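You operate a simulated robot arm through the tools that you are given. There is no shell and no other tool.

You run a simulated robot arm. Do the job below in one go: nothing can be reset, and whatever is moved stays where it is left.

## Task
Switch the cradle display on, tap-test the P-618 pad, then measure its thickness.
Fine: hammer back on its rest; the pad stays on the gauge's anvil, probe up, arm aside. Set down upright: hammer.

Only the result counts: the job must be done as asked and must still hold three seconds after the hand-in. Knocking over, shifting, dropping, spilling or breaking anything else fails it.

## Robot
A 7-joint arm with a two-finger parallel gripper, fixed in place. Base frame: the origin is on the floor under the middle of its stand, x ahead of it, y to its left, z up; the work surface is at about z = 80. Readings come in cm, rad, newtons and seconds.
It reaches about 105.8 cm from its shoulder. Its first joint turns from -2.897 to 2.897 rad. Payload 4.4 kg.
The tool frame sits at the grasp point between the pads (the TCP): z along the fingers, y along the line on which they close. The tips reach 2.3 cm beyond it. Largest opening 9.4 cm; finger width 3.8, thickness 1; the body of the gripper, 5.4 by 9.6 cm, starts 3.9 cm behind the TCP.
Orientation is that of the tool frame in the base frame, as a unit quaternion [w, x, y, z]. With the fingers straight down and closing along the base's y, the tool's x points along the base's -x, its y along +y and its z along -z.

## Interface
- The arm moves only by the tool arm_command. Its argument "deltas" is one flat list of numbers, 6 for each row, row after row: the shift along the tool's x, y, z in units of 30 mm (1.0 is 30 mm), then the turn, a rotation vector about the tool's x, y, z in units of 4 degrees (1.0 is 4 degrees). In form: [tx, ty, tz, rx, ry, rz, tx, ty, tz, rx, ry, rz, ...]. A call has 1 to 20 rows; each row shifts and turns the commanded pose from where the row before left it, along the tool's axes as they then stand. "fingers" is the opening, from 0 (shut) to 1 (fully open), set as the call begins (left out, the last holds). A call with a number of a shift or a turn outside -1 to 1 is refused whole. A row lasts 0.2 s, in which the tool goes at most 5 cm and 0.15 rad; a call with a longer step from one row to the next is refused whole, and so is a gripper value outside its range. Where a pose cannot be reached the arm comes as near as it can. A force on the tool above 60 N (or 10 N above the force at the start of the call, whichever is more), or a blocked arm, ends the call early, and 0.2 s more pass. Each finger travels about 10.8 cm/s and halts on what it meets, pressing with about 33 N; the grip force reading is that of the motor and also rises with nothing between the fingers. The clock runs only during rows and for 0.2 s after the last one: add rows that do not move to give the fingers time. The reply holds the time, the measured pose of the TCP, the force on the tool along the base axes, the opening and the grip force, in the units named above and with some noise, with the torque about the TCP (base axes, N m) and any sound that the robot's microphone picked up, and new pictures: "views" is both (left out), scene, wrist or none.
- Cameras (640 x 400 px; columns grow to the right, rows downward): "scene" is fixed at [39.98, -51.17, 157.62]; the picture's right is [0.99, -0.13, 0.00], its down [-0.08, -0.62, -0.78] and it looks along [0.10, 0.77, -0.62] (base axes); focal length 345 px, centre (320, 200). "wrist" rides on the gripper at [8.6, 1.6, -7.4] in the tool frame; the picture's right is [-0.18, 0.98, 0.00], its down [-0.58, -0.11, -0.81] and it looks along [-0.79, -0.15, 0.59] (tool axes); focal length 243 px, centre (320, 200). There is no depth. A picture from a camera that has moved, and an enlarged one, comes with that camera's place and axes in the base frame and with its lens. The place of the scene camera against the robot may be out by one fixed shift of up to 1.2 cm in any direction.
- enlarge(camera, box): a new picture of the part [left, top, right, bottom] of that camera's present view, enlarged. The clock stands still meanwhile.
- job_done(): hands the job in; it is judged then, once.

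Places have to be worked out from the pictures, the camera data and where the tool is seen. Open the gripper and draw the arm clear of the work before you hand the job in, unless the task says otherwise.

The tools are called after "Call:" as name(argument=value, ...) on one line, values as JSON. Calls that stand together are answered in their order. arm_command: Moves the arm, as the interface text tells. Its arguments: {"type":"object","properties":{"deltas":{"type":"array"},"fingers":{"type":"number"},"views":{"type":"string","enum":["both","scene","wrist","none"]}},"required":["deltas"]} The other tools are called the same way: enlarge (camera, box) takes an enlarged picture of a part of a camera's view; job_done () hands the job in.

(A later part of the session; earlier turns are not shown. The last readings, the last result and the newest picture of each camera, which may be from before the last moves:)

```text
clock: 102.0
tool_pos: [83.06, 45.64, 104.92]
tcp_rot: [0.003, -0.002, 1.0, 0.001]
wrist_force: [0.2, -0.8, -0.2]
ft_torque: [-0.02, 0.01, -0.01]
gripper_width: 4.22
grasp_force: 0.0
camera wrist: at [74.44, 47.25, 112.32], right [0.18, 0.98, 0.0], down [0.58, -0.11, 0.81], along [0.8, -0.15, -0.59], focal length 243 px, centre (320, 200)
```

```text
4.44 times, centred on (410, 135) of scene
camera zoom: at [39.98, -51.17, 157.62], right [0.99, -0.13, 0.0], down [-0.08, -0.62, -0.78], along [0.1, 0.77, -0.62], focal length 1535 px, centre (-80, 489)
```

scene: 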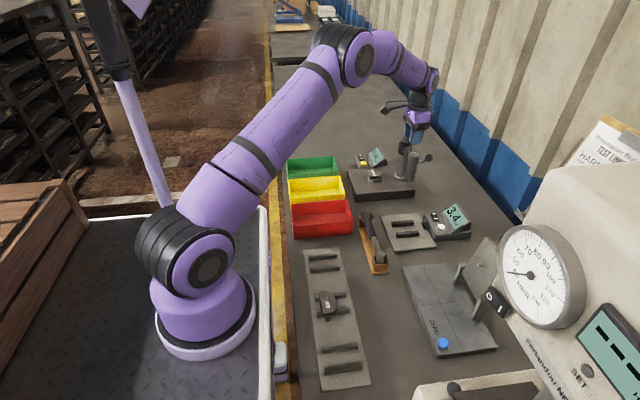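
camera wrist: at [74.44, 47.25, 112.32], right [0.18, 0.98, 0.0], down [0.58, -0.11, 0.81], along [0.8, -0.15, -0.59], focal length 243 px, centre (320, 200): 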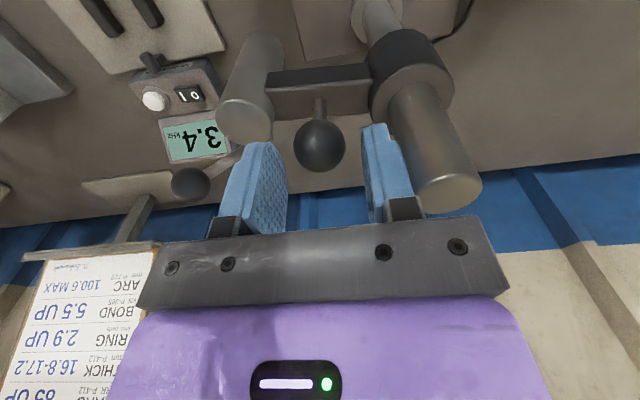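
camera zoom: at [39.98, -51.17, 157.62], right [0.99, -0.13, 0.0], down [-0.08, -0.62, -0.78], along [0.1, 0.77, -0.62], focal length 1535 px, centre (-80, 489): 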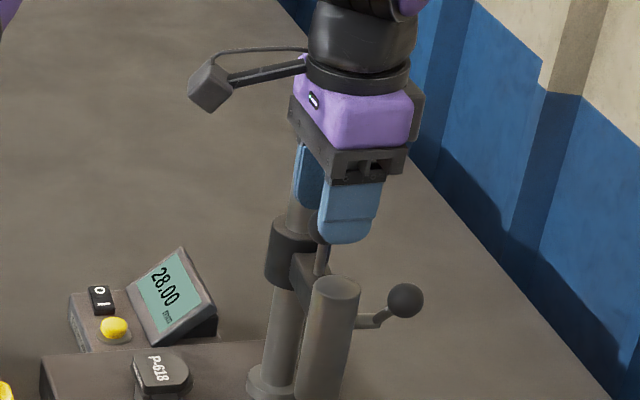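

Ball centred between the tips. I lower another 7 mm and close on the ball.

Call:
arm_command(deltas=[0.02, 0, 0.23, 0, 0, 0, 0, 0, 0, 0, 0, 0], fingers=0.45, views="none")

Call:
arm_command(deltas=[0, 0, 0, 0, 0, 0, 0, 0, 0, 0, 0, 0, 0, 0, 0, 0, 0, 0], fingers=0, views="wrist")

Call:
enlarge(camera="wrist", box=[200, 60, 440, 240])

Call:
enlarge(camera="scene", box=[370, 90, 450, 180])

```text
clock: 102.6
tool_pos: [83.0, 45.55, 104.1]
tcp_rot: [0.001, -0.001, 1.0, 0.002]
wrist_force: [0.4, -0.3, 0.0]
ft_torque: [0.0, 0.0, 0.01]
gripper_width: 4.23
grasp_force: 0.0
```

```text
clock: 103.4
tool_pos: [82.91, 45.64, 104.33]
tcp_rot: [0.001, 0.0, 1.0, 0.001]
wrist_force: [-0.2, -2.5, 0.3]
ft_torque: [-0.08, 0.03, 0.0]
gripper_width: 2.74
grasp_force: 45.0
camera wrist: at [74.36, 47.24, 111.65], right [0.18, 0.98, 0.0], down [0.58, -0.11, 0.81], along [0.8, -0.15, -0.59], focal length 243 px, centre (320, 200)
```

wrist: 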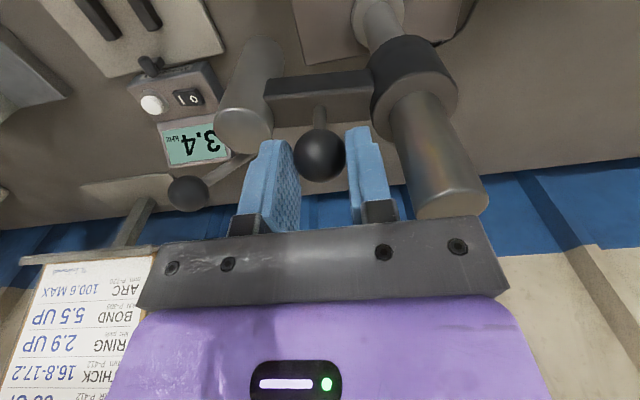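

```text
2.22 times, centred on (320, 150) of wrist
camera zoom: at [74.36, 47.24, 111.65], right [0.18, 0.98, 0.0], down [0.58, -0.11, 0.81], along [0.8, -0.15, -0.59], focal length 539 px, centre (320, 311)
```

zoom: 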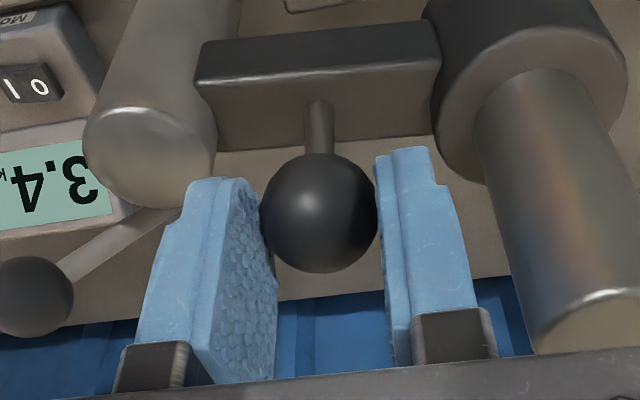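

```text
4.44 times, centred on (410, 135) of scene
camera zoom: at [39.98, -51.17, 157.62], right [0.99, -0.13, 0.0], down [-0.08, -0.62, -0.78], along [0.1, 0.77, -0.62], focal length 1535 px, centre (-80, 489)
```

zoom: 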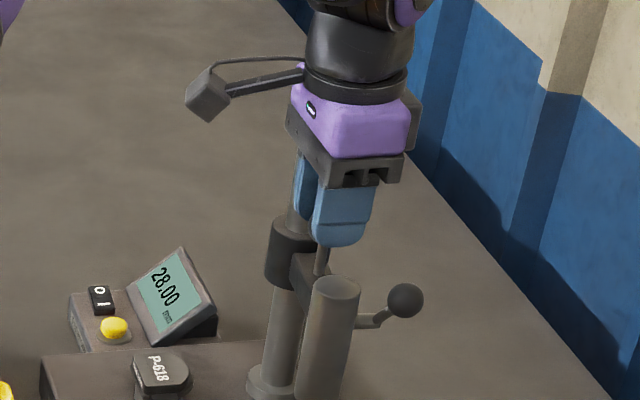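

Gripped at 2.74 cm. I swing the arm a first few degrees toward −x along its arc and watch the forces.

Call:
arm_command(deltas=[0.13, 0.013, 0, 0, 0, 0, 0.129, 0.013, 0, 0, 0, 0, 0.12, 0.03, 0, 0, 0, 0, 0.121, 0.03, 0, 0, 0, 0], views="scene")

Call:
enlarge(camera="scene", box=[360, 90, 450, 190])

```text
clock: 104.4
tool_pos: [81.42, 45.9, 104.31]
tcp_rot: [0.001, -0.001, 1.0, 0.0]
wrist_force: [6.9, -3.7, -5.8]
ft_torque: [-0.03, -0.6, -0.34]
gripper_width: 2.74
grasp_force: 45.5
```

scene: 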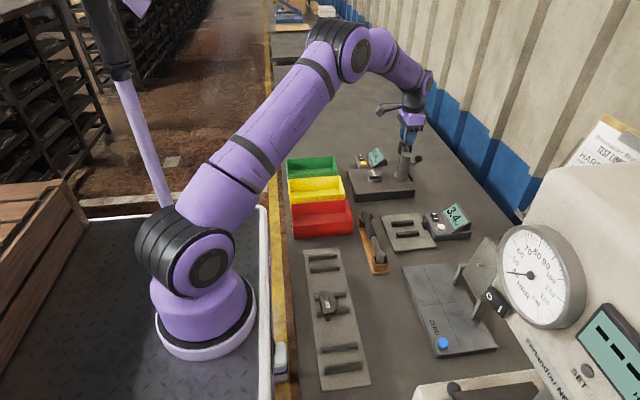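

```text
4.00 times, centred on (405, 140) of scene
camera zoom: at [39.98, -51.17, 157.62], right [0.99, -0.13, 0.0], down [-0.08, -0.62, -0.78], along [0.1, 0.77, -0.62], focal length 1381 px, centre (-20, 440)
```

zoom: 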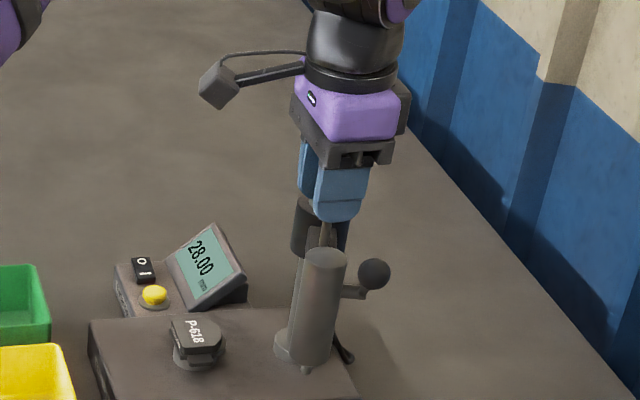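

The arm is swinging freely with only about 7 N. I continue along the arc.

Call:
arm_command(deltas=[0.115, 0.046, 0, 0, 0, 0, 0.115, 0.047, 0, 0, 0, 0, 0.108, 0.062, 0, 0, 0, 0, 0.107, 0.062, 0, 0, 0, 0, 0.098, 0.076, 0, 0, 0, 0, 0.097, 0.077, 0, 0, 0, 0, 0.086, 0.089, 0, 0, 0, 0, 0.086, 0.089, 0, 0, 0, 0, 0.073, 0.1, 0, 0, 0, 0, 0.073, 0.101, 0, 0, 0, 0], views="both")

Call:
enlarge(camera="scene", box=[350, 90, 440, 190])

Call:
enlarge(camera="wrist", box=[200, 60, 440, 240])

```text
clock: 106.6
tool_pos: [78.5, 48.31, 104.29]
tcp_rot: [0.003, 0.0, 1.0, 0.003]
wrist_force: [-6.4, -13.8, -7.4]
ft_torque: [-0.19, 0.01, -0.42]
gripper_width: 2.77
grasp_force: 45.4
camera wrist: at [69.9, 49.84, 111.68], right [0.18, 0.98, 0.0], down [0.58, -0.11, 0.81], along [0.8, -0.14, -0.59], focal length 243 px, centre (320, 200)
```

scene: 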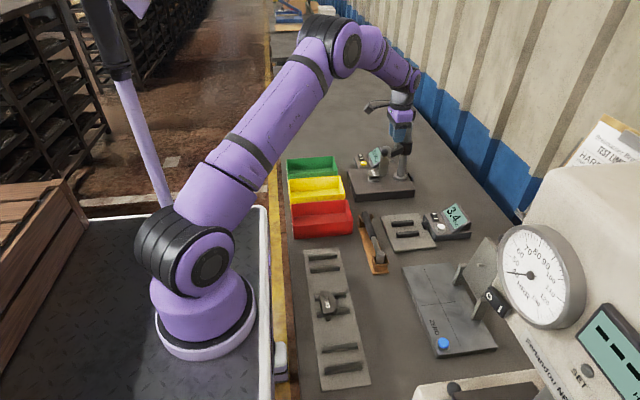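
wrist: 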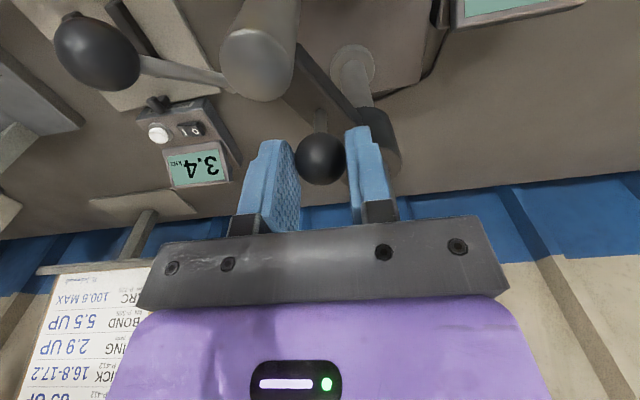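

```text
4.00 times, centred on (395, 140) of scene
camera zoom: at [39.98, -51.17, 157.62], right [0.99, -0.13, 0.0], down [-0.08, -0.62, -0.78], along [0.1, 0.77, -0.62], focal length 1381 px, centre (20, 440)
```

zoom: 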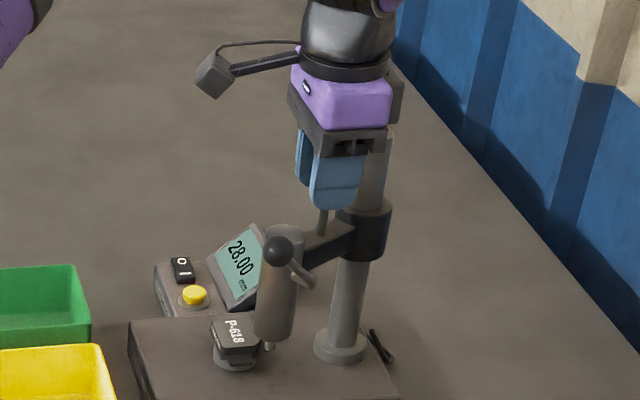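

```text
2.22 times, centred on (320, 150) of wrist
camera zoom: at [69.9, 49.84, 111.68], right [0.18, 0.98, 0.0], down [0.58, -0.11, 0.81], along [0.8, -0.14, -0.59], focal length 539 px, centre (320, 311)
```

zoom: 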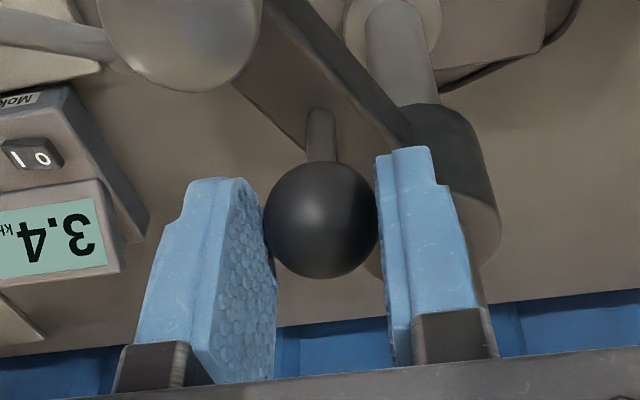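

It is about two thirds of the way, with modest forces. I continue toward the anvil in small steps.

Call:
arm_command(deltas=[0.058, 0.11, 0, 0, 0, 0, 0.058, 0.109, 0, 0, 0, 0, 0.043, 0.116, 0, 0, 0, 0, 0.042, 0.117, 0, 0, 0, 0, 0.026, 0.121, 0, 0, 0, 0], views="both")

Call:
enlarge(camera="scene", box=[350, 90, 440, 190])

Call:
enlarge(camera="wrist", box=[160, 0, 440, 200])

```text
clock: 107.8
tool_pos: [77.88, 49.85, 104.44]
tcp_rot: [0.003, 0.0, 1.0, 0.001]
wrist_force: [-3.8, -10.1, -1.9]
ft_torque: [-0.2, 0.14, -0.42]
gripper_width: 2.73
grasp_force: 45.3
camera wrist: at [69.22, 51.56, 111.75], right [0.18, 0.98, 0.0], down [0.58, -0.11, 0.81], along [0.8, -0.15, -0.59], focal length 243 px, centre (320, 200)
```

scene: 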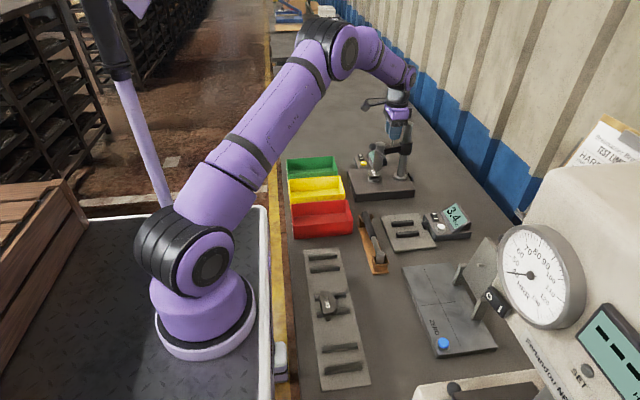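
wrist: 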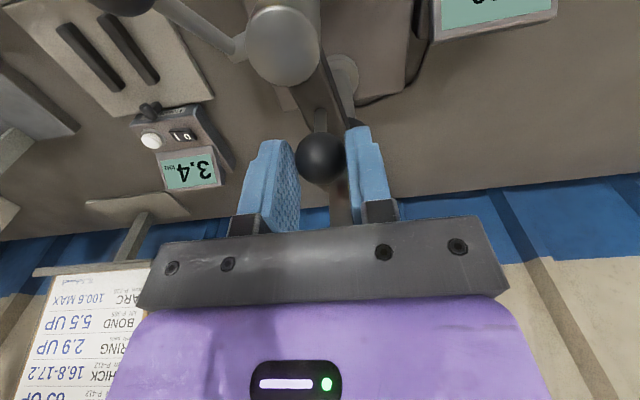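

```text
4.00 times, centred on (395, 140) of scene
camera zoom: at [39.98, -51.17, 157.62], right [0.99, -0.13, 0.0], down [-0.08, -0.62, -0.78], along [0.1, 0.77, -0.62], focal length 1381 px, centre (20, 440)
```

zoom: 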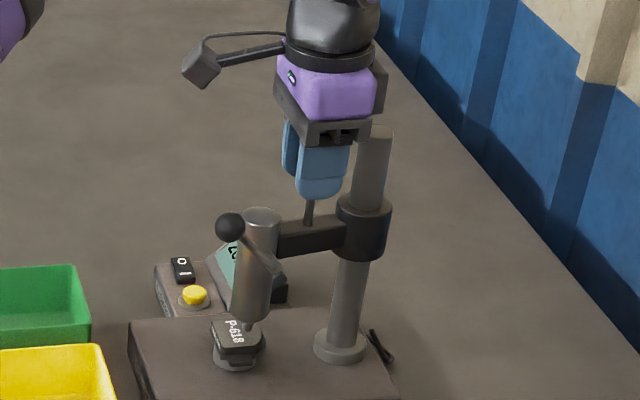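

```text
2.00 times, centred on (300, 100) of wrist
camera zoom: at [69.22, 51.56, 111.75], right [0.18, 0.98, 0.0], down [0.58, -0.11, 0.81], along [0.8, -0.15, -0.59], focal length 485 px, centre (360, 400)
```

zoom: 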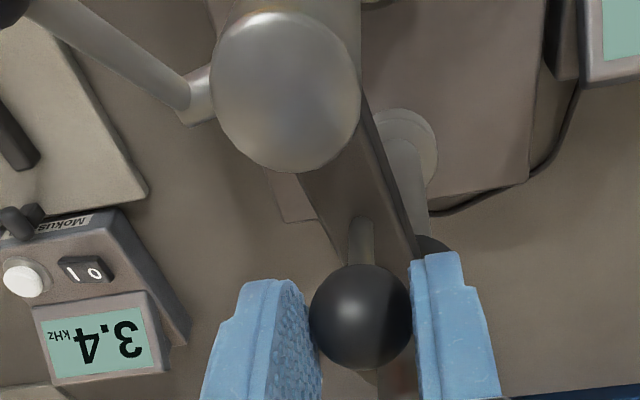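

About 12° remain. I finish the swing so the barrel comes over the anvil.

Call:
arm_command(deltas=[0.025, 0.121, 0, 0, 0, 0, 0.009, 0.12, 0, 0, 0, 0, 0.006, 0.1, 0, 0, 0, 0], views="both")

Call:
enlarge(camera="scene", box=[350, 90, 440, 190])

Call:
enlarge(camera="wrist", box=[160, 0, 440, 200])

```text
clock: 108.6
tool_pos: [77.59, 51.0, 104.3]
tcp_rot: [0.002, 0.0, 1.0, 0.001]
wrist_force: [-3.6, -5.7, 1.6]
ft_torque: [-0.04, 0.01, -0.44]
gripper_width: 2.76
grasp_force: 45.0
camera wrist: at [69.04, 52.51, 111.74], right [0.18, 0.98, 0.0], down [0.58, -0.11, 0.81], along [0.8, -0.15, -0.59], focal length 243 px, centre (320, 200)
```

scene: 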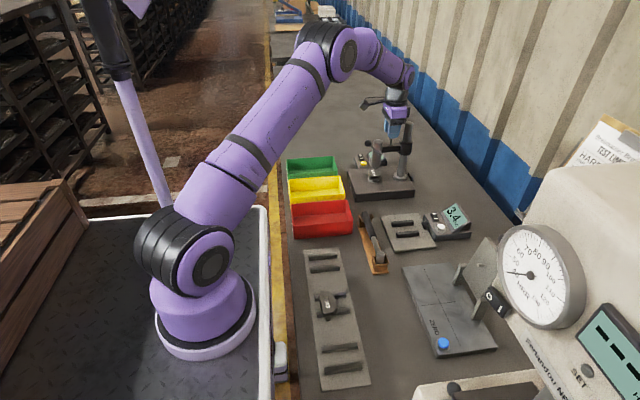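
wrist: 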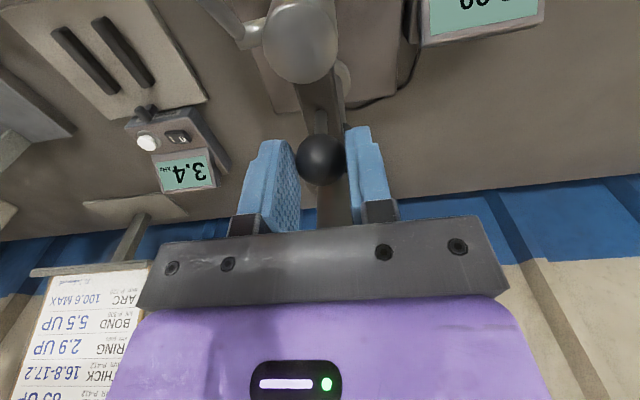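

```text
4.00 times, centred on (395, 140) of scene
camera zoom: at [39.98, -51.17, 157.62], right [0.99, -0.13, 0.0], down [-0.08, -0.62, -0.78], along [0.1, 0.77, -0.62], focal length 1381 px, centre (20, 440)
```

zoom: 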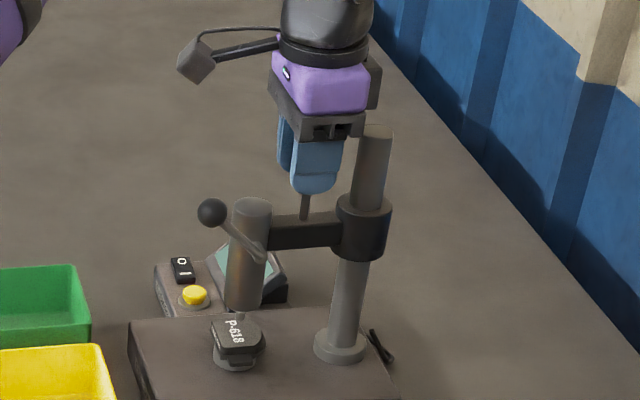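

```text
2.00 times, centred on (300, 100) of wrist
camera zoom: at [69.04, 52.51, 111.74], right [0.18, 0.98, 0.0], down [0.58, -0.11, 0.81], along [0.8, -0.15, -0.59], focal length 485 px, centre (360, 400)
```

zoom: 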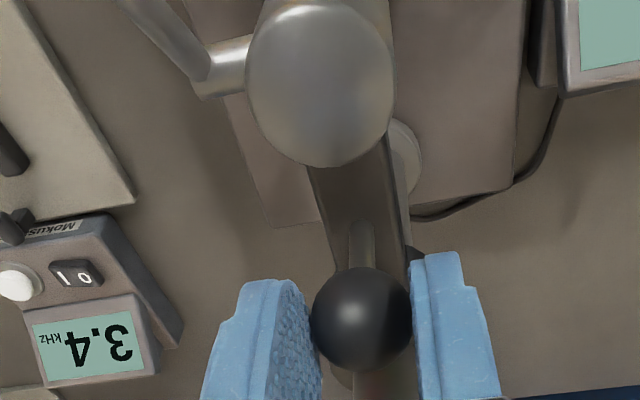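

The arm points along −x now. I zoom in to check that the probe is above the pad's centre over the anvil.

Call:
enlarge(camera="scene", box=[360, 135, 400, 185])

Call:
enlarge(camera="wrist", box=[220, 0, 380, 100])

```text
8.00 times, centred on (380, 160) of scene
camera zoom: at [39.98, -51.17, 157.62], right [0.99, -0.13, 0.0], down [-0.08, -0.62, -0.78], along [0.1, 0.77, -0.62], focal length 2762 px, centre (-160, 520)
```

zoom: 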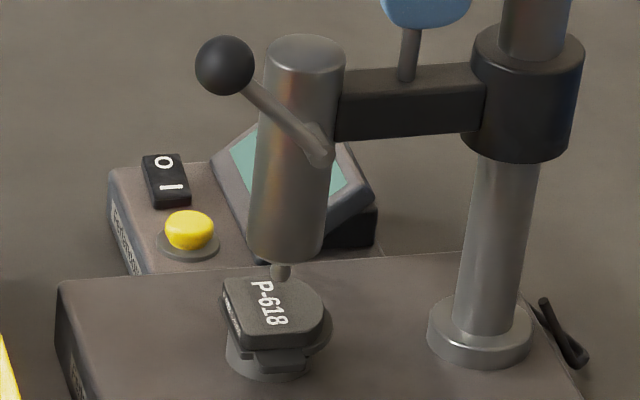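

```text
4.00 times, centred on (300, 50) of wrist
camera zoom: at [69.04, 52.51, 111.74], right [0.18, 0.98, 0.0], down [0.58, -0.11, 0.81], along [0.8, -0.15, -0.59], focal length 970 px, centre (400, 800)
```

zoom: 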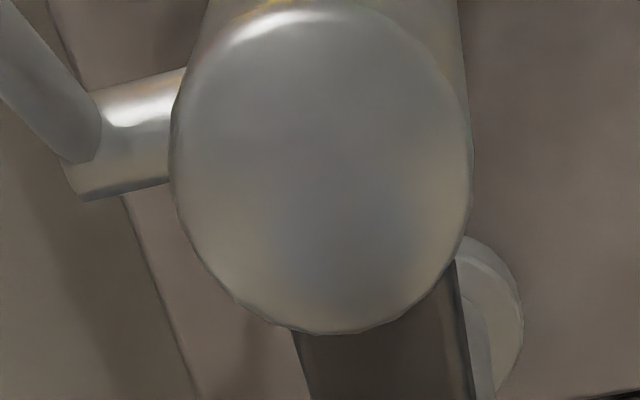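

The probe tip is over the pad's block above the anvil (within about 2 mm). I release the knob and move up, then back for a look at the lever ball.

Call:
arm_command(deltas=[0, 0, 0, 0, 0, 0, 0, 0, 0, 0, 0, 0], fingers=0.45, views="none")

Call:
arm_command(deltas=[0, 0, -0.4, 0, 0, 0, 0, 0, -0.8, 0, 0, 0, 0, 0, -0.9, 0, 0, 0, 0.6, -0.2, -0.6, 0, 0, 0, 0.9, -0.2, -0.4, 0, 0, 0, 0.9, -0.2, -0.4, 0, 0, 0, 0.9, -0.2, -0.4, 0, 0, 0, 0.9, -0.2, 0, 0, 0, 0, 0, 0, 0, 0, 0, 0], fingers=0.6)

Call:
enlarge(camera="wrist", box=[200, 40, 520, 240])

Call:
enlarge(camera="scene", box=[350, 115, 430, 190])

```text
clock: 109.2
tool_pos: [77.86, 50.93, 104.28]
tcp_rot: [0.001, 0.0, 1.0, 0.001]
wrist_force: [-0.8, 0.8, -0.4]
ft_torque: [-0.03, 0.01, 0.01]
gripper_width: 4.21
grasp_force: 0.0
```

```text
clock: 111.2
tool_pos: [65.05, 48.08, 115.99]
tcp_rot: [0.002, -0.001, 1.0, 0.001]
wrist_force: [-0.3, 0.3, -0.2]
ft_torque: [0.01, 0.0, 0.0]
gripper_width: 5.65
grasp_force: 0.1
camera wrist: at [56.38, 49.54, 123.37], right [0.18, 0.98, 0.0], down [0.58, -0.11, 0.81], along [0.8, -0.15, -0.59], focal length 243 px, centre (320, 200)
```

scene: 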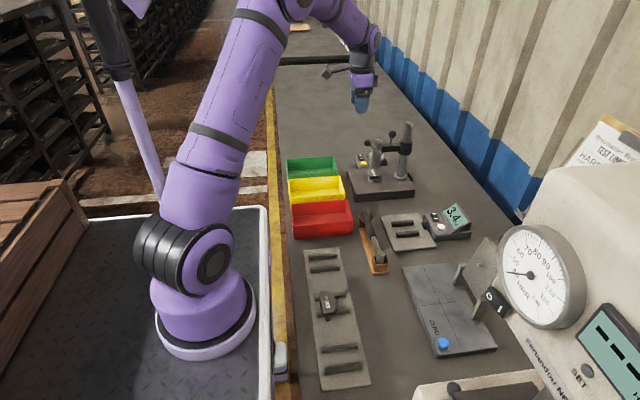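
wrist: 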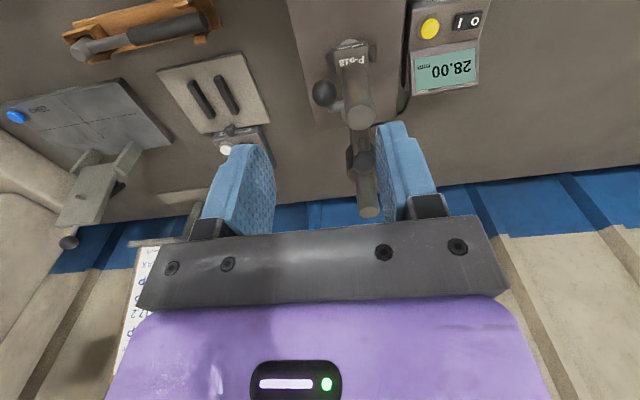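

```text
2.00 times, centred on (360, 140) of wrist
camera zoom: at [56.38, 49.54, 123.37], right [0.18, 0.98, 0.0], down [0.58, -0.11, 0.81], along [0.8, -0.15, -0.59], focal length 485 px, centre (240, 320)
```

zoom: 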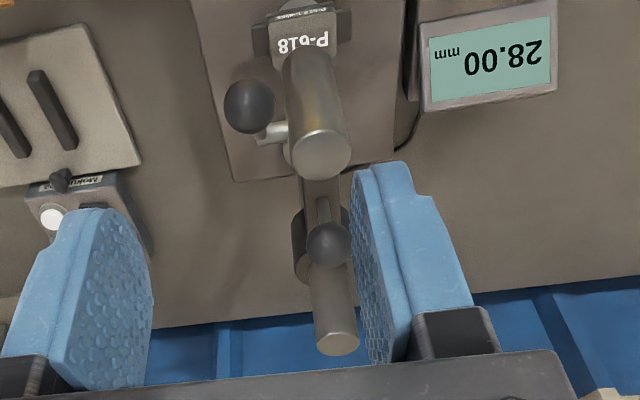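

```text
5.33 times, centred on (390, 152) of scene
camera zoom: at [39.98, -51.17, 157.62], right [0.99, -0.13, 0.0], down [-0.08, -0.62, -0.78], along [0.1, 0.77, -0.62], focal length 1842 px, centre (-53, 453)
```

zoom: 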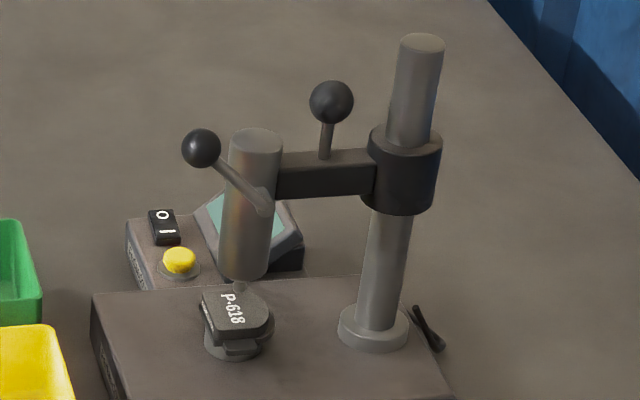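

The display still shows 28.00 with the probe up. The lever ball is at about (68.8, 47.7, 101.8) and its pivot near (73.6, 48.2, 96.5). I move above the ball.

Call:
arm_command(deltas=[-0.417, -0.042, 0.85, 0, 0, 0, -0.417, -0.042, 0.85, 0, 0, 0, -0.417, -0.042, 0.85, 0, 0, 0, 0, 0, 0, 0, 0, 0], fingers=0.45)

Call:
enlarge(camera="wrist", box=[200, 20, 520, 220])

Call:
enlarge(camera="scene", box=[350, 100, 430, 175])

```text
clock: 112.2
tool_pos: [68.84, 47.38, 108.3]
tcp_rot: [0.002, -0.001, 1.0, 0.001]
wrist_force: [0.7, 0.5, -0.6]
ft_torque: [0.0, -0.01, 0.0]
gripper_width: 4.25
grasp_force: 0.0
camera wrist: at [60.13, 49.02, 115.67], right [0.18, 0.98, 0.0], down [0.58, -0.11, 0.81], along [0.79, -0.15, -0.59], focal length 243 px, centre (320, 200)
```

scene: 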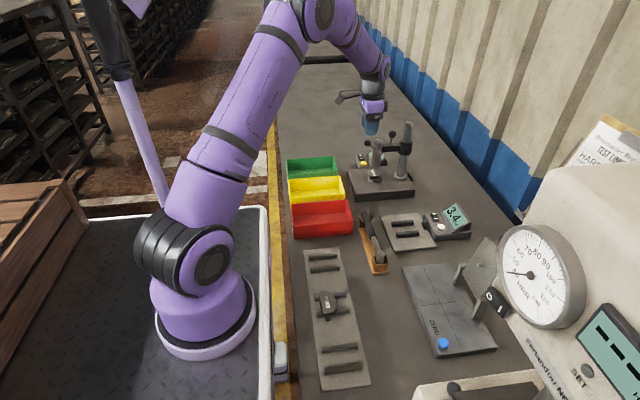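
wrist: 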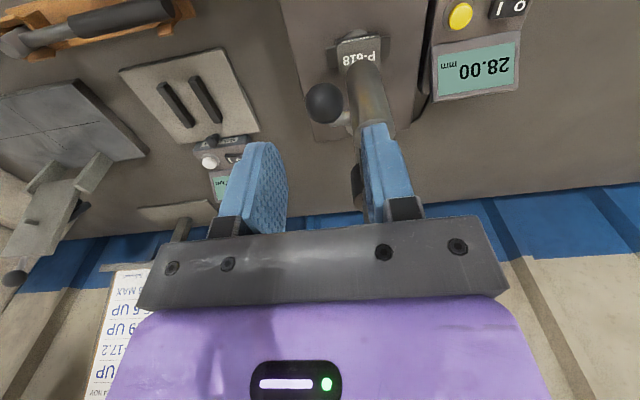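

```text
2.00 times, centred on (360, 120) of wrist
camera zoom: at [60.13, 49.02, 115.67], right [0.18, 0.98, 0.0], down [0.58, -0.11, 0.81], along [0.79, -0.15, -0.59], focal length 485 px, centre (240, 360)
```

zoom: 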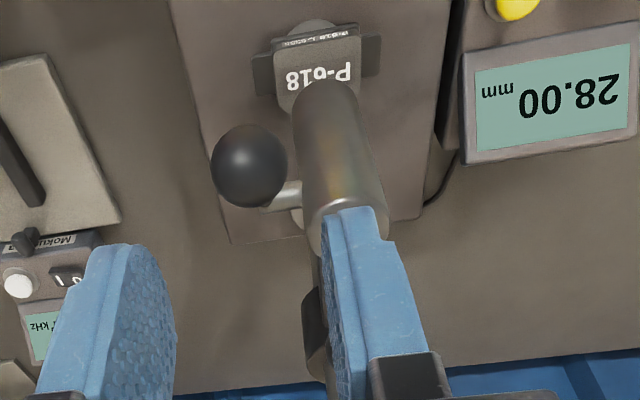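

```text
5.33 times, centred on (390, 138) of scene
camera zoom: at [39.98, -51.17, 157.62], right [0.99, -0.13, 0.0], down [-0.08, -0.62, -0.78], along [0.1, 0.77, -0.62], focal length 1842 px, centre (-53, 533)
```

zoom: 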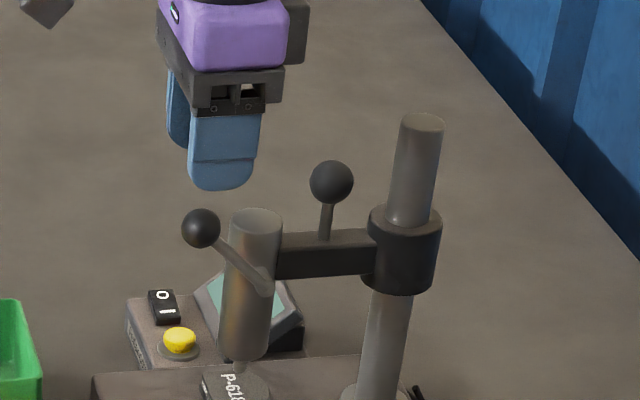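

I centre over the ball and lower the fingertips around it.

Call:
arm_command(deltas=[0, 0.1, 0.6, 0, 0, 0, 0, 0, 0.6, 0, 0, 0, 0, 0, 0.4, 0, 0, 0, 0, 0, 0, 0, 0, 0], fingers=0.45)

Call:
enlarge(camera="wrist", box=[200, 60, 440, 240])

Call:
enlarge(camera="scene", box=[350, 110, 430, 185])

```text
clock: 113.2
tool_pos: [68.95, 47.92, 103.39]
tcp_rot: [0.002, -0.001, 1.0, 0.001]
wrist_force: [-0.6, 0.3, -0.7]
ft_torque: [0.04, 0.01, 0.03]
gripper_width: 4.22
grasp_force: 0.2
camera wrist: at [60.22, 49.45, 110.86], right [0.18, 0.98, 0.0], down [0.58, -0.11, 0.81], along [0.8, -0.15, -0.59], focal length 243 px, centre (320, 200)
```

scene: 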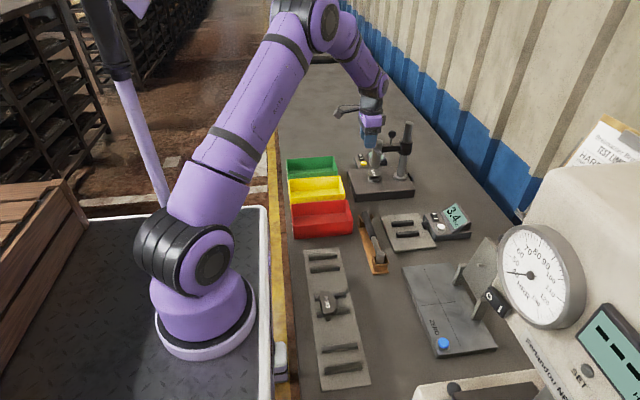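
wrist: 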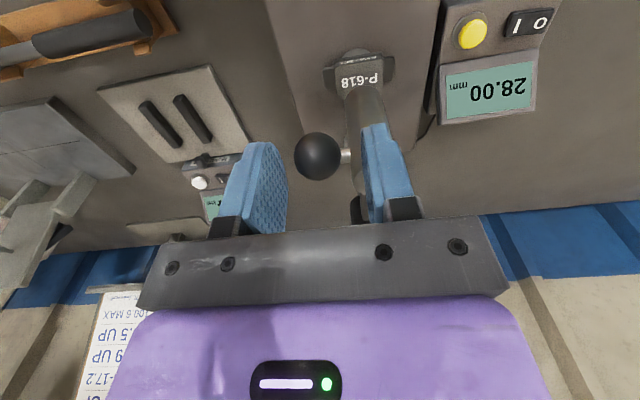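

```text
2.22 times, centred on (320, 150) of wrist
camera zoom: at [60.22, 49.45, 110.86], right [0.18, 0.98, 0.0], down [0.58, -0.11, 0.81], along [0.8, -0.15, -0.59], focal length 539 px, centre (320, 311)
```

zoom: 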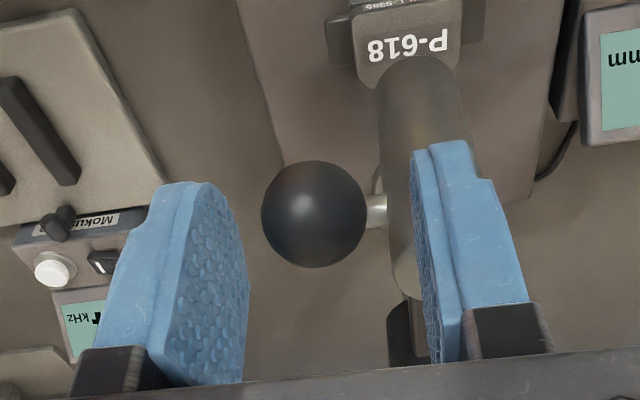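

```text
5.33 times, centred on (390, 148) of scene
camera zoom: at [39.98, -51.17, 157.62], right [0.99, -0.13, 0.0], down [-0.08, -0.62, -0.78], along [0.1, 0.77, -0.62], focal length 1842 px, centre (-53, 480)
```

zoom: 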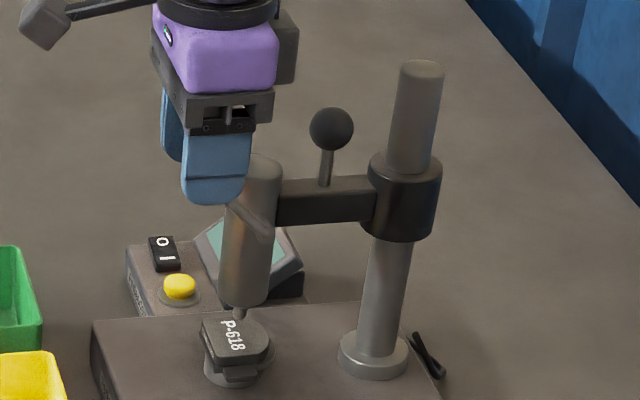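

Ball nicely between the tips. I trim 1.5 mm and close on it.

Call:
arm_command(deltas=[0.05, -0.05, 0, 0, 0, 0, 0, 0, 0, 0, 0, 0], fingers=0.36, views="wrist")

Call:
enlarge(camera="wrist", box=[200, 60, 440, 240])

```text
clock: 113.8
tool_pos: [68.68, 47.63, 103.35]
tcp_rot: [0.002, -0.001, 1.0, 0.001]
wrist_force: [-0.9, -0.7, 0.3]
ft_torque: [-0.04, 0.02, 0.01]
gripper_width: 3.36
grasp_force: 0.0
camera wrist: at [60.08, 49.29, 110.81], right [0.18, 0.98, 0.0], down [0.58, -0.11, 0.81], along [0.8, -0.15, -0.59], focal length 243 px, centre (320, 200)
```

wrist: 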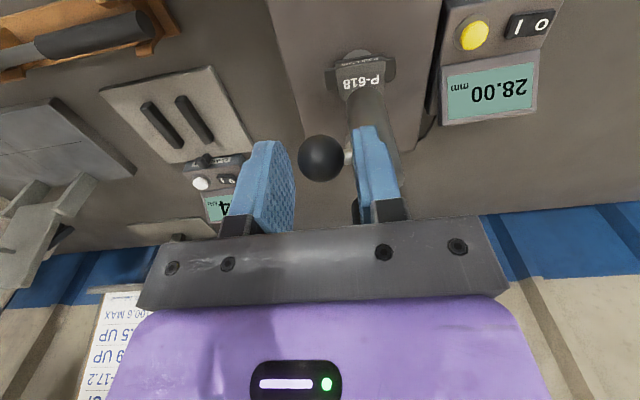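

```text
2.22 times, centred on (320, 150) of wrist
camera zoom: at [60.08, 49.29, 110.81], right [0.18, 0.98, 0.0], down [0.58, -0.11, 0.81], along [0.8, -0.15, -0.59], focal length 539 px, centre (320, 311)
```

zoom: 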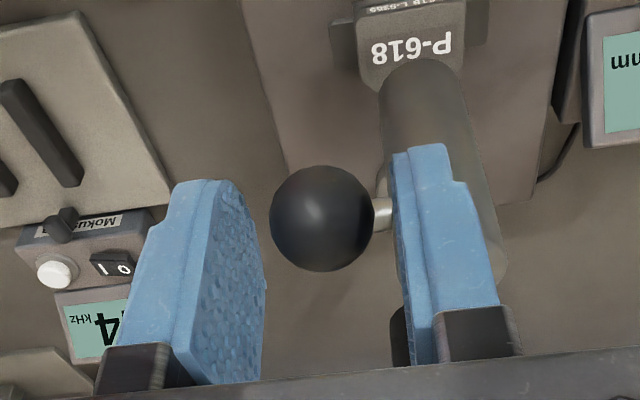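

Call:
arm_command(deltas=[0, -0.03, 0, 0, 0, 0], fingers=0.36, views="none")

Call:
arm_command(deltas=[0, 0, 0, 0, 0, 0, 0, 0, 0, 0, 0, 0], fingers=0, views="wrist")

Call:
enlarge(camera="wrist", box=[280, 20, 540, 200])

Call:
enlarge(camera="scene", box=[350, 110, 430, 185])

```text
clock: 114.2
tool_pos: [68.74, 47.56, 103.43]
tcp_rot: [0.002, -0.001, 1.0, 0.001]
wrist_force: [-0.3, 0.1, 1.4]
ft_torque: [0.01, -0.02, -0.02]
gripper_width: 3.37
grasp_force: 0.0
```

```text
clock: 114.8
tool_pos: [68.78, 47.66, 103.29]
tcp_rot: [0.002, -0.001, 1.0, 0.0]
wrist_force: [1.1, -0.3, -0.5]
ft_torque: [0.0, -0.09, -0.09]
gripper_width: 2.39
grasp_force: 45.0
camera wrist: at [60.11, 49.22, 110.79], right [0.18, 0.98, 0.0], down [0.58, -0.11, 0.81], along [0.8, -0.15, -0.59], focal length 243 px, centre (320, 200)
```

wrist: 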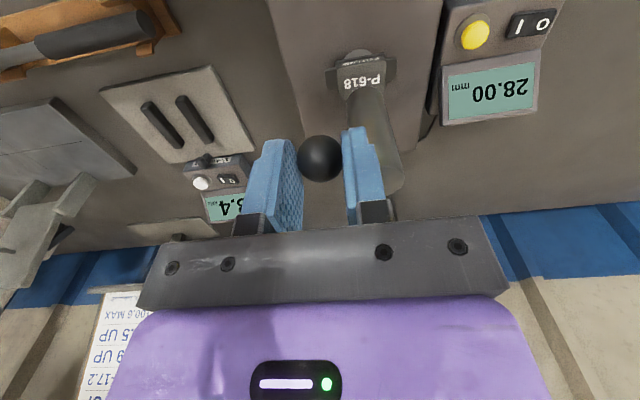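

```text
2.22 times, centred on (410, 110) of wrist
camera zoom: at [60.11, 49.22, 110.79], right [0.18, 0.98, 0.0], down [0.58, -0.11, 0.81], along [0.8, -0.15, -0.59], focal length 539 px, centre (120, 400)
```

zoom: 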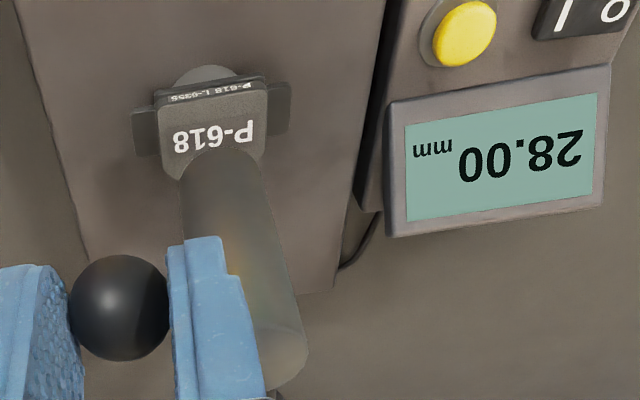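

```text
5.33 times, centred on (390, 148) of scene
camera zoom: at [39.98, -51.17, 157.62], right [0.99, -0.13, 0.0], down [-0.08, -0.62, -0.78], along [0.1, 0.77, -0.62], focal length 1842 px, centre (-53, 480)
```

zoom: 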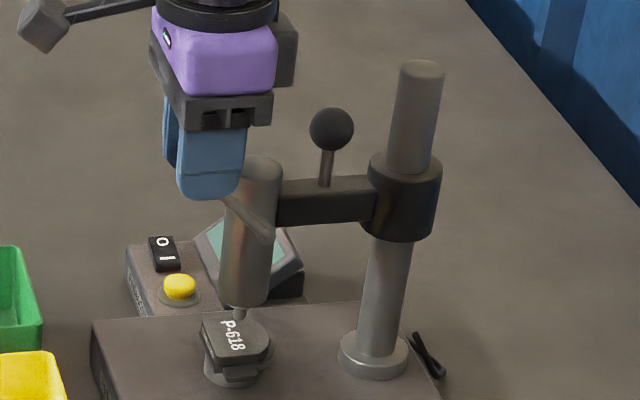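

Gripped at 2.39 cm. I move the lever the first few degrees down along its arc and check the display and force.

Call:
arm_command(deltas=[0.1, 0, 0.097, 0, 0, 0, 0.11, 0, 0.123, 0, 0, 0, 0, 0, 0, 0, 0, 0], views="wrist")

Call:
enlarge(camera="wrist", box=[280, 20, 540, 200])

Call:
enlarge(camera="scene", box=[350, 110, 430, 185])

```text
clock: 115.6
tool_pos: [68.24, 47.6, 102.72]
tcp_rot: [0.003, 0.0, 1.0, 0.001]
wrist_force: [14.4, 2.6, 12.2]
ft_torque: [0.1, -1.43, 0.0]
gripper_width: 2.42
grasp_force: 45.0
camera wrist: at [59.57, 49.19, 110.24], right [0.18, 0.98, 0.0], down [0.58, -0.11, 0.81], along [0.8, -0.15, -0.59], focal length 243 px, centre (320, 200)
```

wrist: 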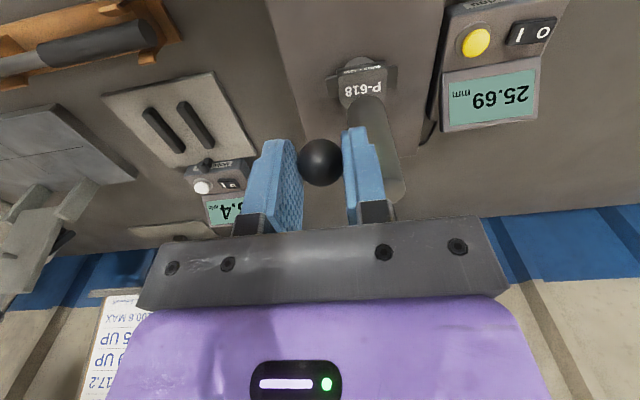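

```text
2.22 times, centred on (410, 110) of wrist
camera zoom: at [59.57, 49.19, 110.24], right [0.18, 0.98, 0.0], down [0.58, -0.11, 0.81], along [0.8, -0.15, -0.59], focal length 539 px, centre (120, 400)
```

zoom: 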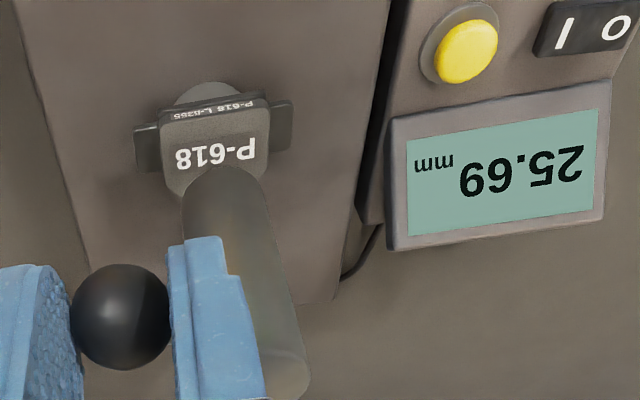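

```text
5.33 times, centred on (390, 148) of scene
camera zoom: at [39.98, -51.17, 157.62], right [0.99, -0.13, 0.0], down [-0.08, -0.62, -0.78], along [0.1, 0.77, -0.62], focal length 1842 px, centre (-53, 480)
```

zoom: 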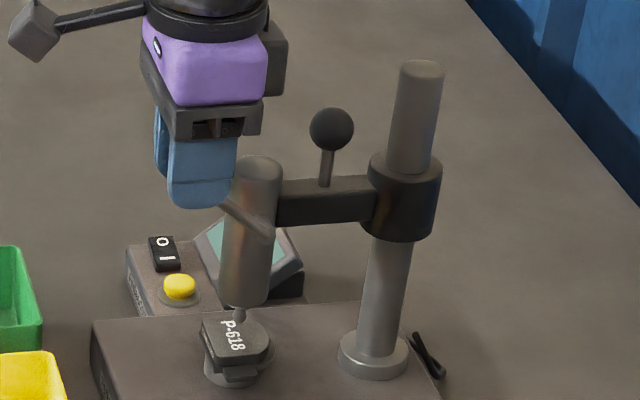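

The display drops to 25.69 as the lever moves; the resistance (~19 N) directly opposes the motion, so it is a return spring. I continue.

Call:
arm_command(deltas=[0.103, 0, 0.13, 0, 0, 0, 0.093, 0, 0.14, 0, 0, 0, 0.083, 0, 0.143, 0, 0, 0, 0, 0, 0, 0, 0, 0], views="wrist")

Call:
enlarge(camera="wrist", box=[280, 20, 540, 200])

Call:
enlarge(camera="scene", box=[350, 110, 430, 185])

```text
clock: 116.6
tool_pos: [67.2, 47.59, 101.6]
tcp_rot: [0.002, -0.001, 1.0, 0.001]
wrist_force: [8.1, 1.4, 13.6]
ft_torque: [0.03, -1.19, -0.02]
gripper_width: 2.43
grasp_force: 45.2
camera wrist: at [58.56, 49.16, 108.98], right [0.18, 0.98, 0.0], down [0.58, -0.11, 0.81], along [0.79, -0.15, -0.59], focal length 243 px, centre (320, 200)
```

wrist: 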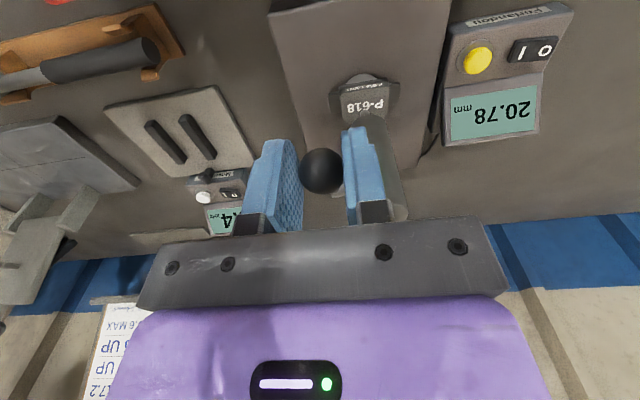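

```text
2.22 times, centred on (410, 110) of wrist
camera zoom: at [58.56, 49.16, 108.98], right [0.18, 0.98, 0.0], down [0.58, -0.11, 0.81], along [0.79, -0.15, -0.59], focal length 539 px, centre (120, 400)
```

zoom: 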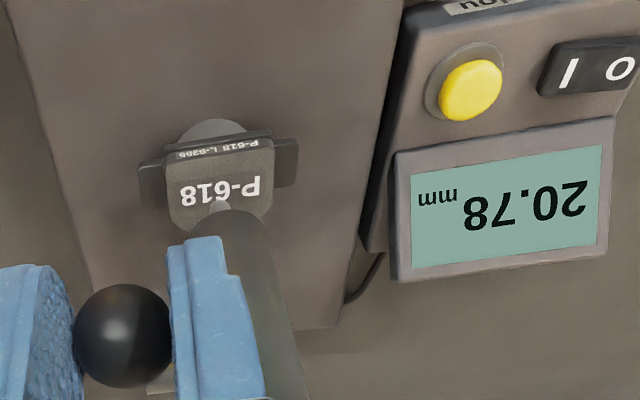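

```text
5.33 times, centred on (390, 148) of scene
camera zoom: at [39.98, -51.17, 157.62], right [0.99, -0.13, 0.0], down [-0.08, -0.62, -0.78], along [0.1, 0.77, -0.62], focal length 1842 px, centre (-53, 480)
```

zoom: 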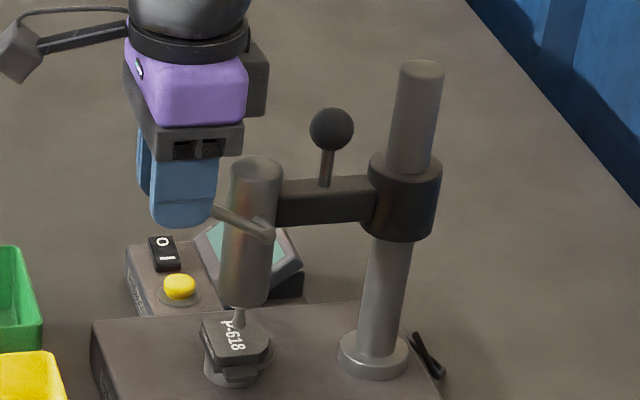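

Reading 20.78. About 3.8 mm to go to touch the pad; I proceed in smaller steps.

Call:
arm_command(deltas=[0.035, 0, 0.073, 0, 0, 0, 0.035, 0, 0.074, 0, 0, 0, 0.032, 0, 0.076, 0, 0, 0, 0, 0, 0, 0, 0, 0], views="wrist")

Call:
enlarge(camera="wrist", box=[280, 20, 540, 200])

```text
clock: 117.6
tool_pos: [66.89, 47.64, 100.85]
tcp_rot: [0.002, -0.001, 1.0, 0.001]
wrist_force: [2.4, 0.7, 17.9]
ft_torque: [0.06, -1.24, 0.09]
gripper_width: 2.41
grasp_force: 44.6
camera wrist: at [58.24, 49.26, 108.35], right [0.18, 0.98, 0.0], down [0.58, -0.11, 0.81], along [0.8, -0.15, -0.59], focal length 243 px, centre (320, 200)
```

wrist: 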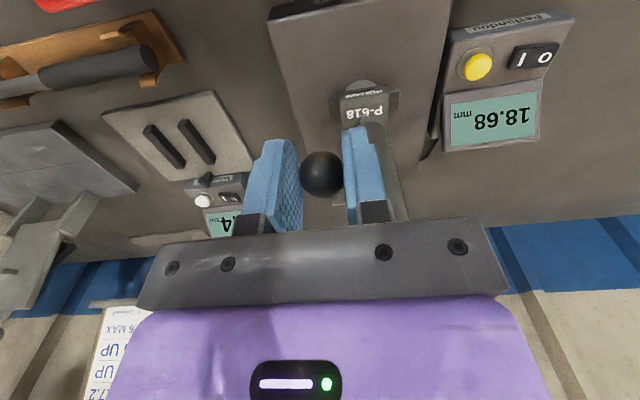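

```text
2.22 times, centred on (410, 110) of wrist
camera zoom: at [58.24, 49.26, 108.35], right [0.18, 0.98, 0.0], down [0.58, -0.11, 0.81], along [0.8, -0.15, -0.59], focal length 539 px, centre (120, 400)
```

zoom: 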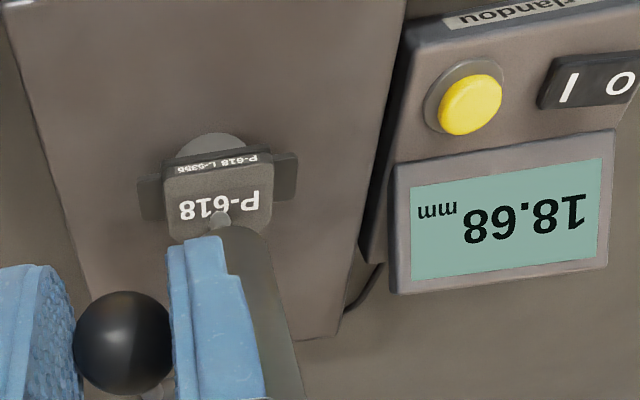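

18.68 now. Smaller steps still.

Call:
arm_command(deltas=[0.02, 0, 0.055, 0, 0, 0, 0.018, 0, 0.055, 0, 0, 0, 0, 0, 0, 0, 0, 0], views="wrist")

Call:
enlarge(camera="wrist", box=[280, 20, 540, 200])

```text
clock: 118.4
tool_pos: [66.82, 47.7, 100.53]
tcp_rot: [0.003, -0.001, 1.0, 0.001]
wrist_force: [1.8, 0.2, 18.7]
ft_torque: [0.05, -1.31, 0.05]
gripper_width: 2.42
grasp_force: 44.9
camera wrist: at [58.14, 49.23, 108.05], right [0.18, 0.98, 0.0], down [0.58, -0.11, 0.81], along [0.8, -0.15, -0.59], focal length 243 px, centre (320, 200)
```

wrist: 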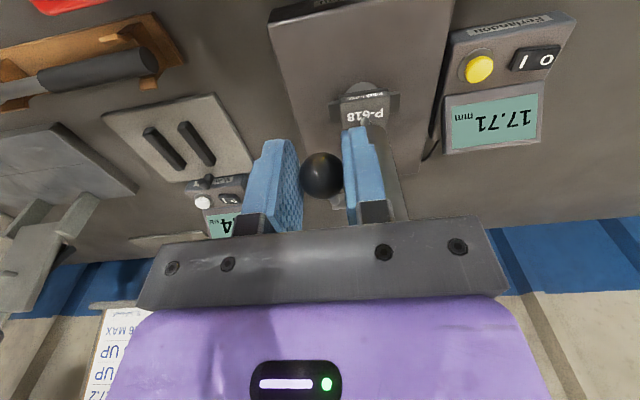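

```text
2.22 times, centred on (410, 110) of wrist
camera zoom: at [58.14, 49.23, 108.05], right [0.18, 0.98, 0.0], down [0.58, -0.11, 0.81], along [0.8, -0.15, -0.59], focal length 539 px, centre (120, 400)
```

zoom: 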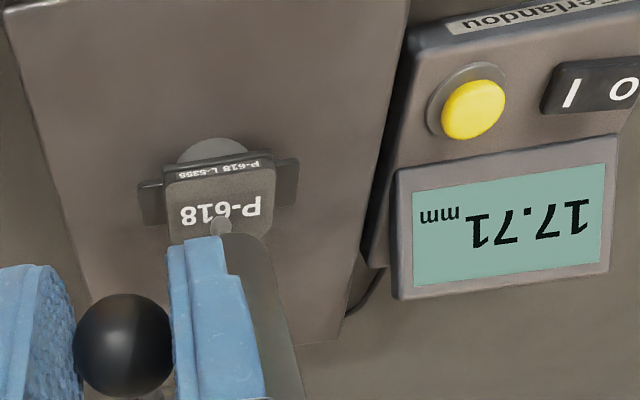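

17.71. One more small step.

Call:
arm_command(deltas=[0.012, 0, 0.04, 0, 0, 0, 0, 0, 0, 0, 0, 0], views="wrist")

Call:
enlarge(camera="wrist", box=[280, 20, 540, 200])

```text
clock: 119.0
tool_pos: [66.71, 47.66, 100.45]
tcp_rot: [0.003, -0.001, 1.0, 0.001]
wrist_force: [-0.7, 0.4, 19.6]
ft_torque: [0.04, -1.22, 0.08]
gripper_width: 2.42
grasp_force: 44.9
camera wrist: at [58.09, 49.21, 107.87], right [0.18, 0.98, 0.0], down [0.58, -0.11, 0.81], along [0.8, -0.15, -0.59], focal length 243 px, centre (320, 200)
```

wrist: 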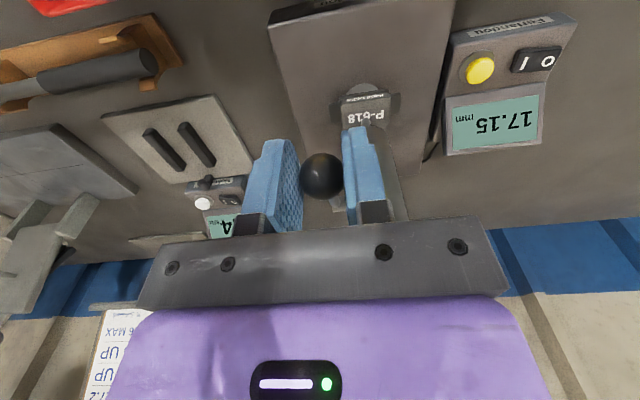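

```text
2.22 times, centred on (410, 110) of wrist
camera zoom: at [58.09, 49.21, 107.87], right [0.18, 0.98, 0.0], down [0.58, -0.11, 0.81], along [0.8, -0.15, -0.59], focal length 539 px, centre (120, 400)
```

zoom: 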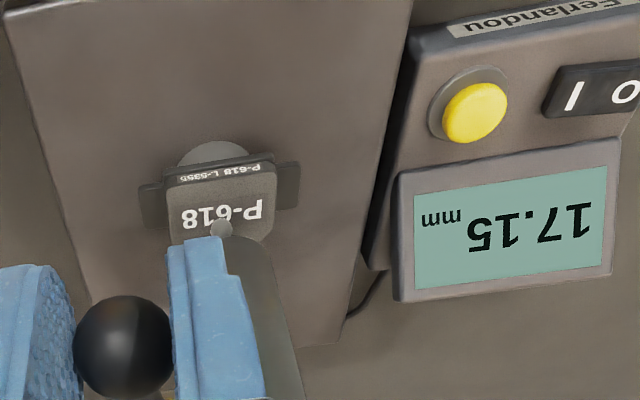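

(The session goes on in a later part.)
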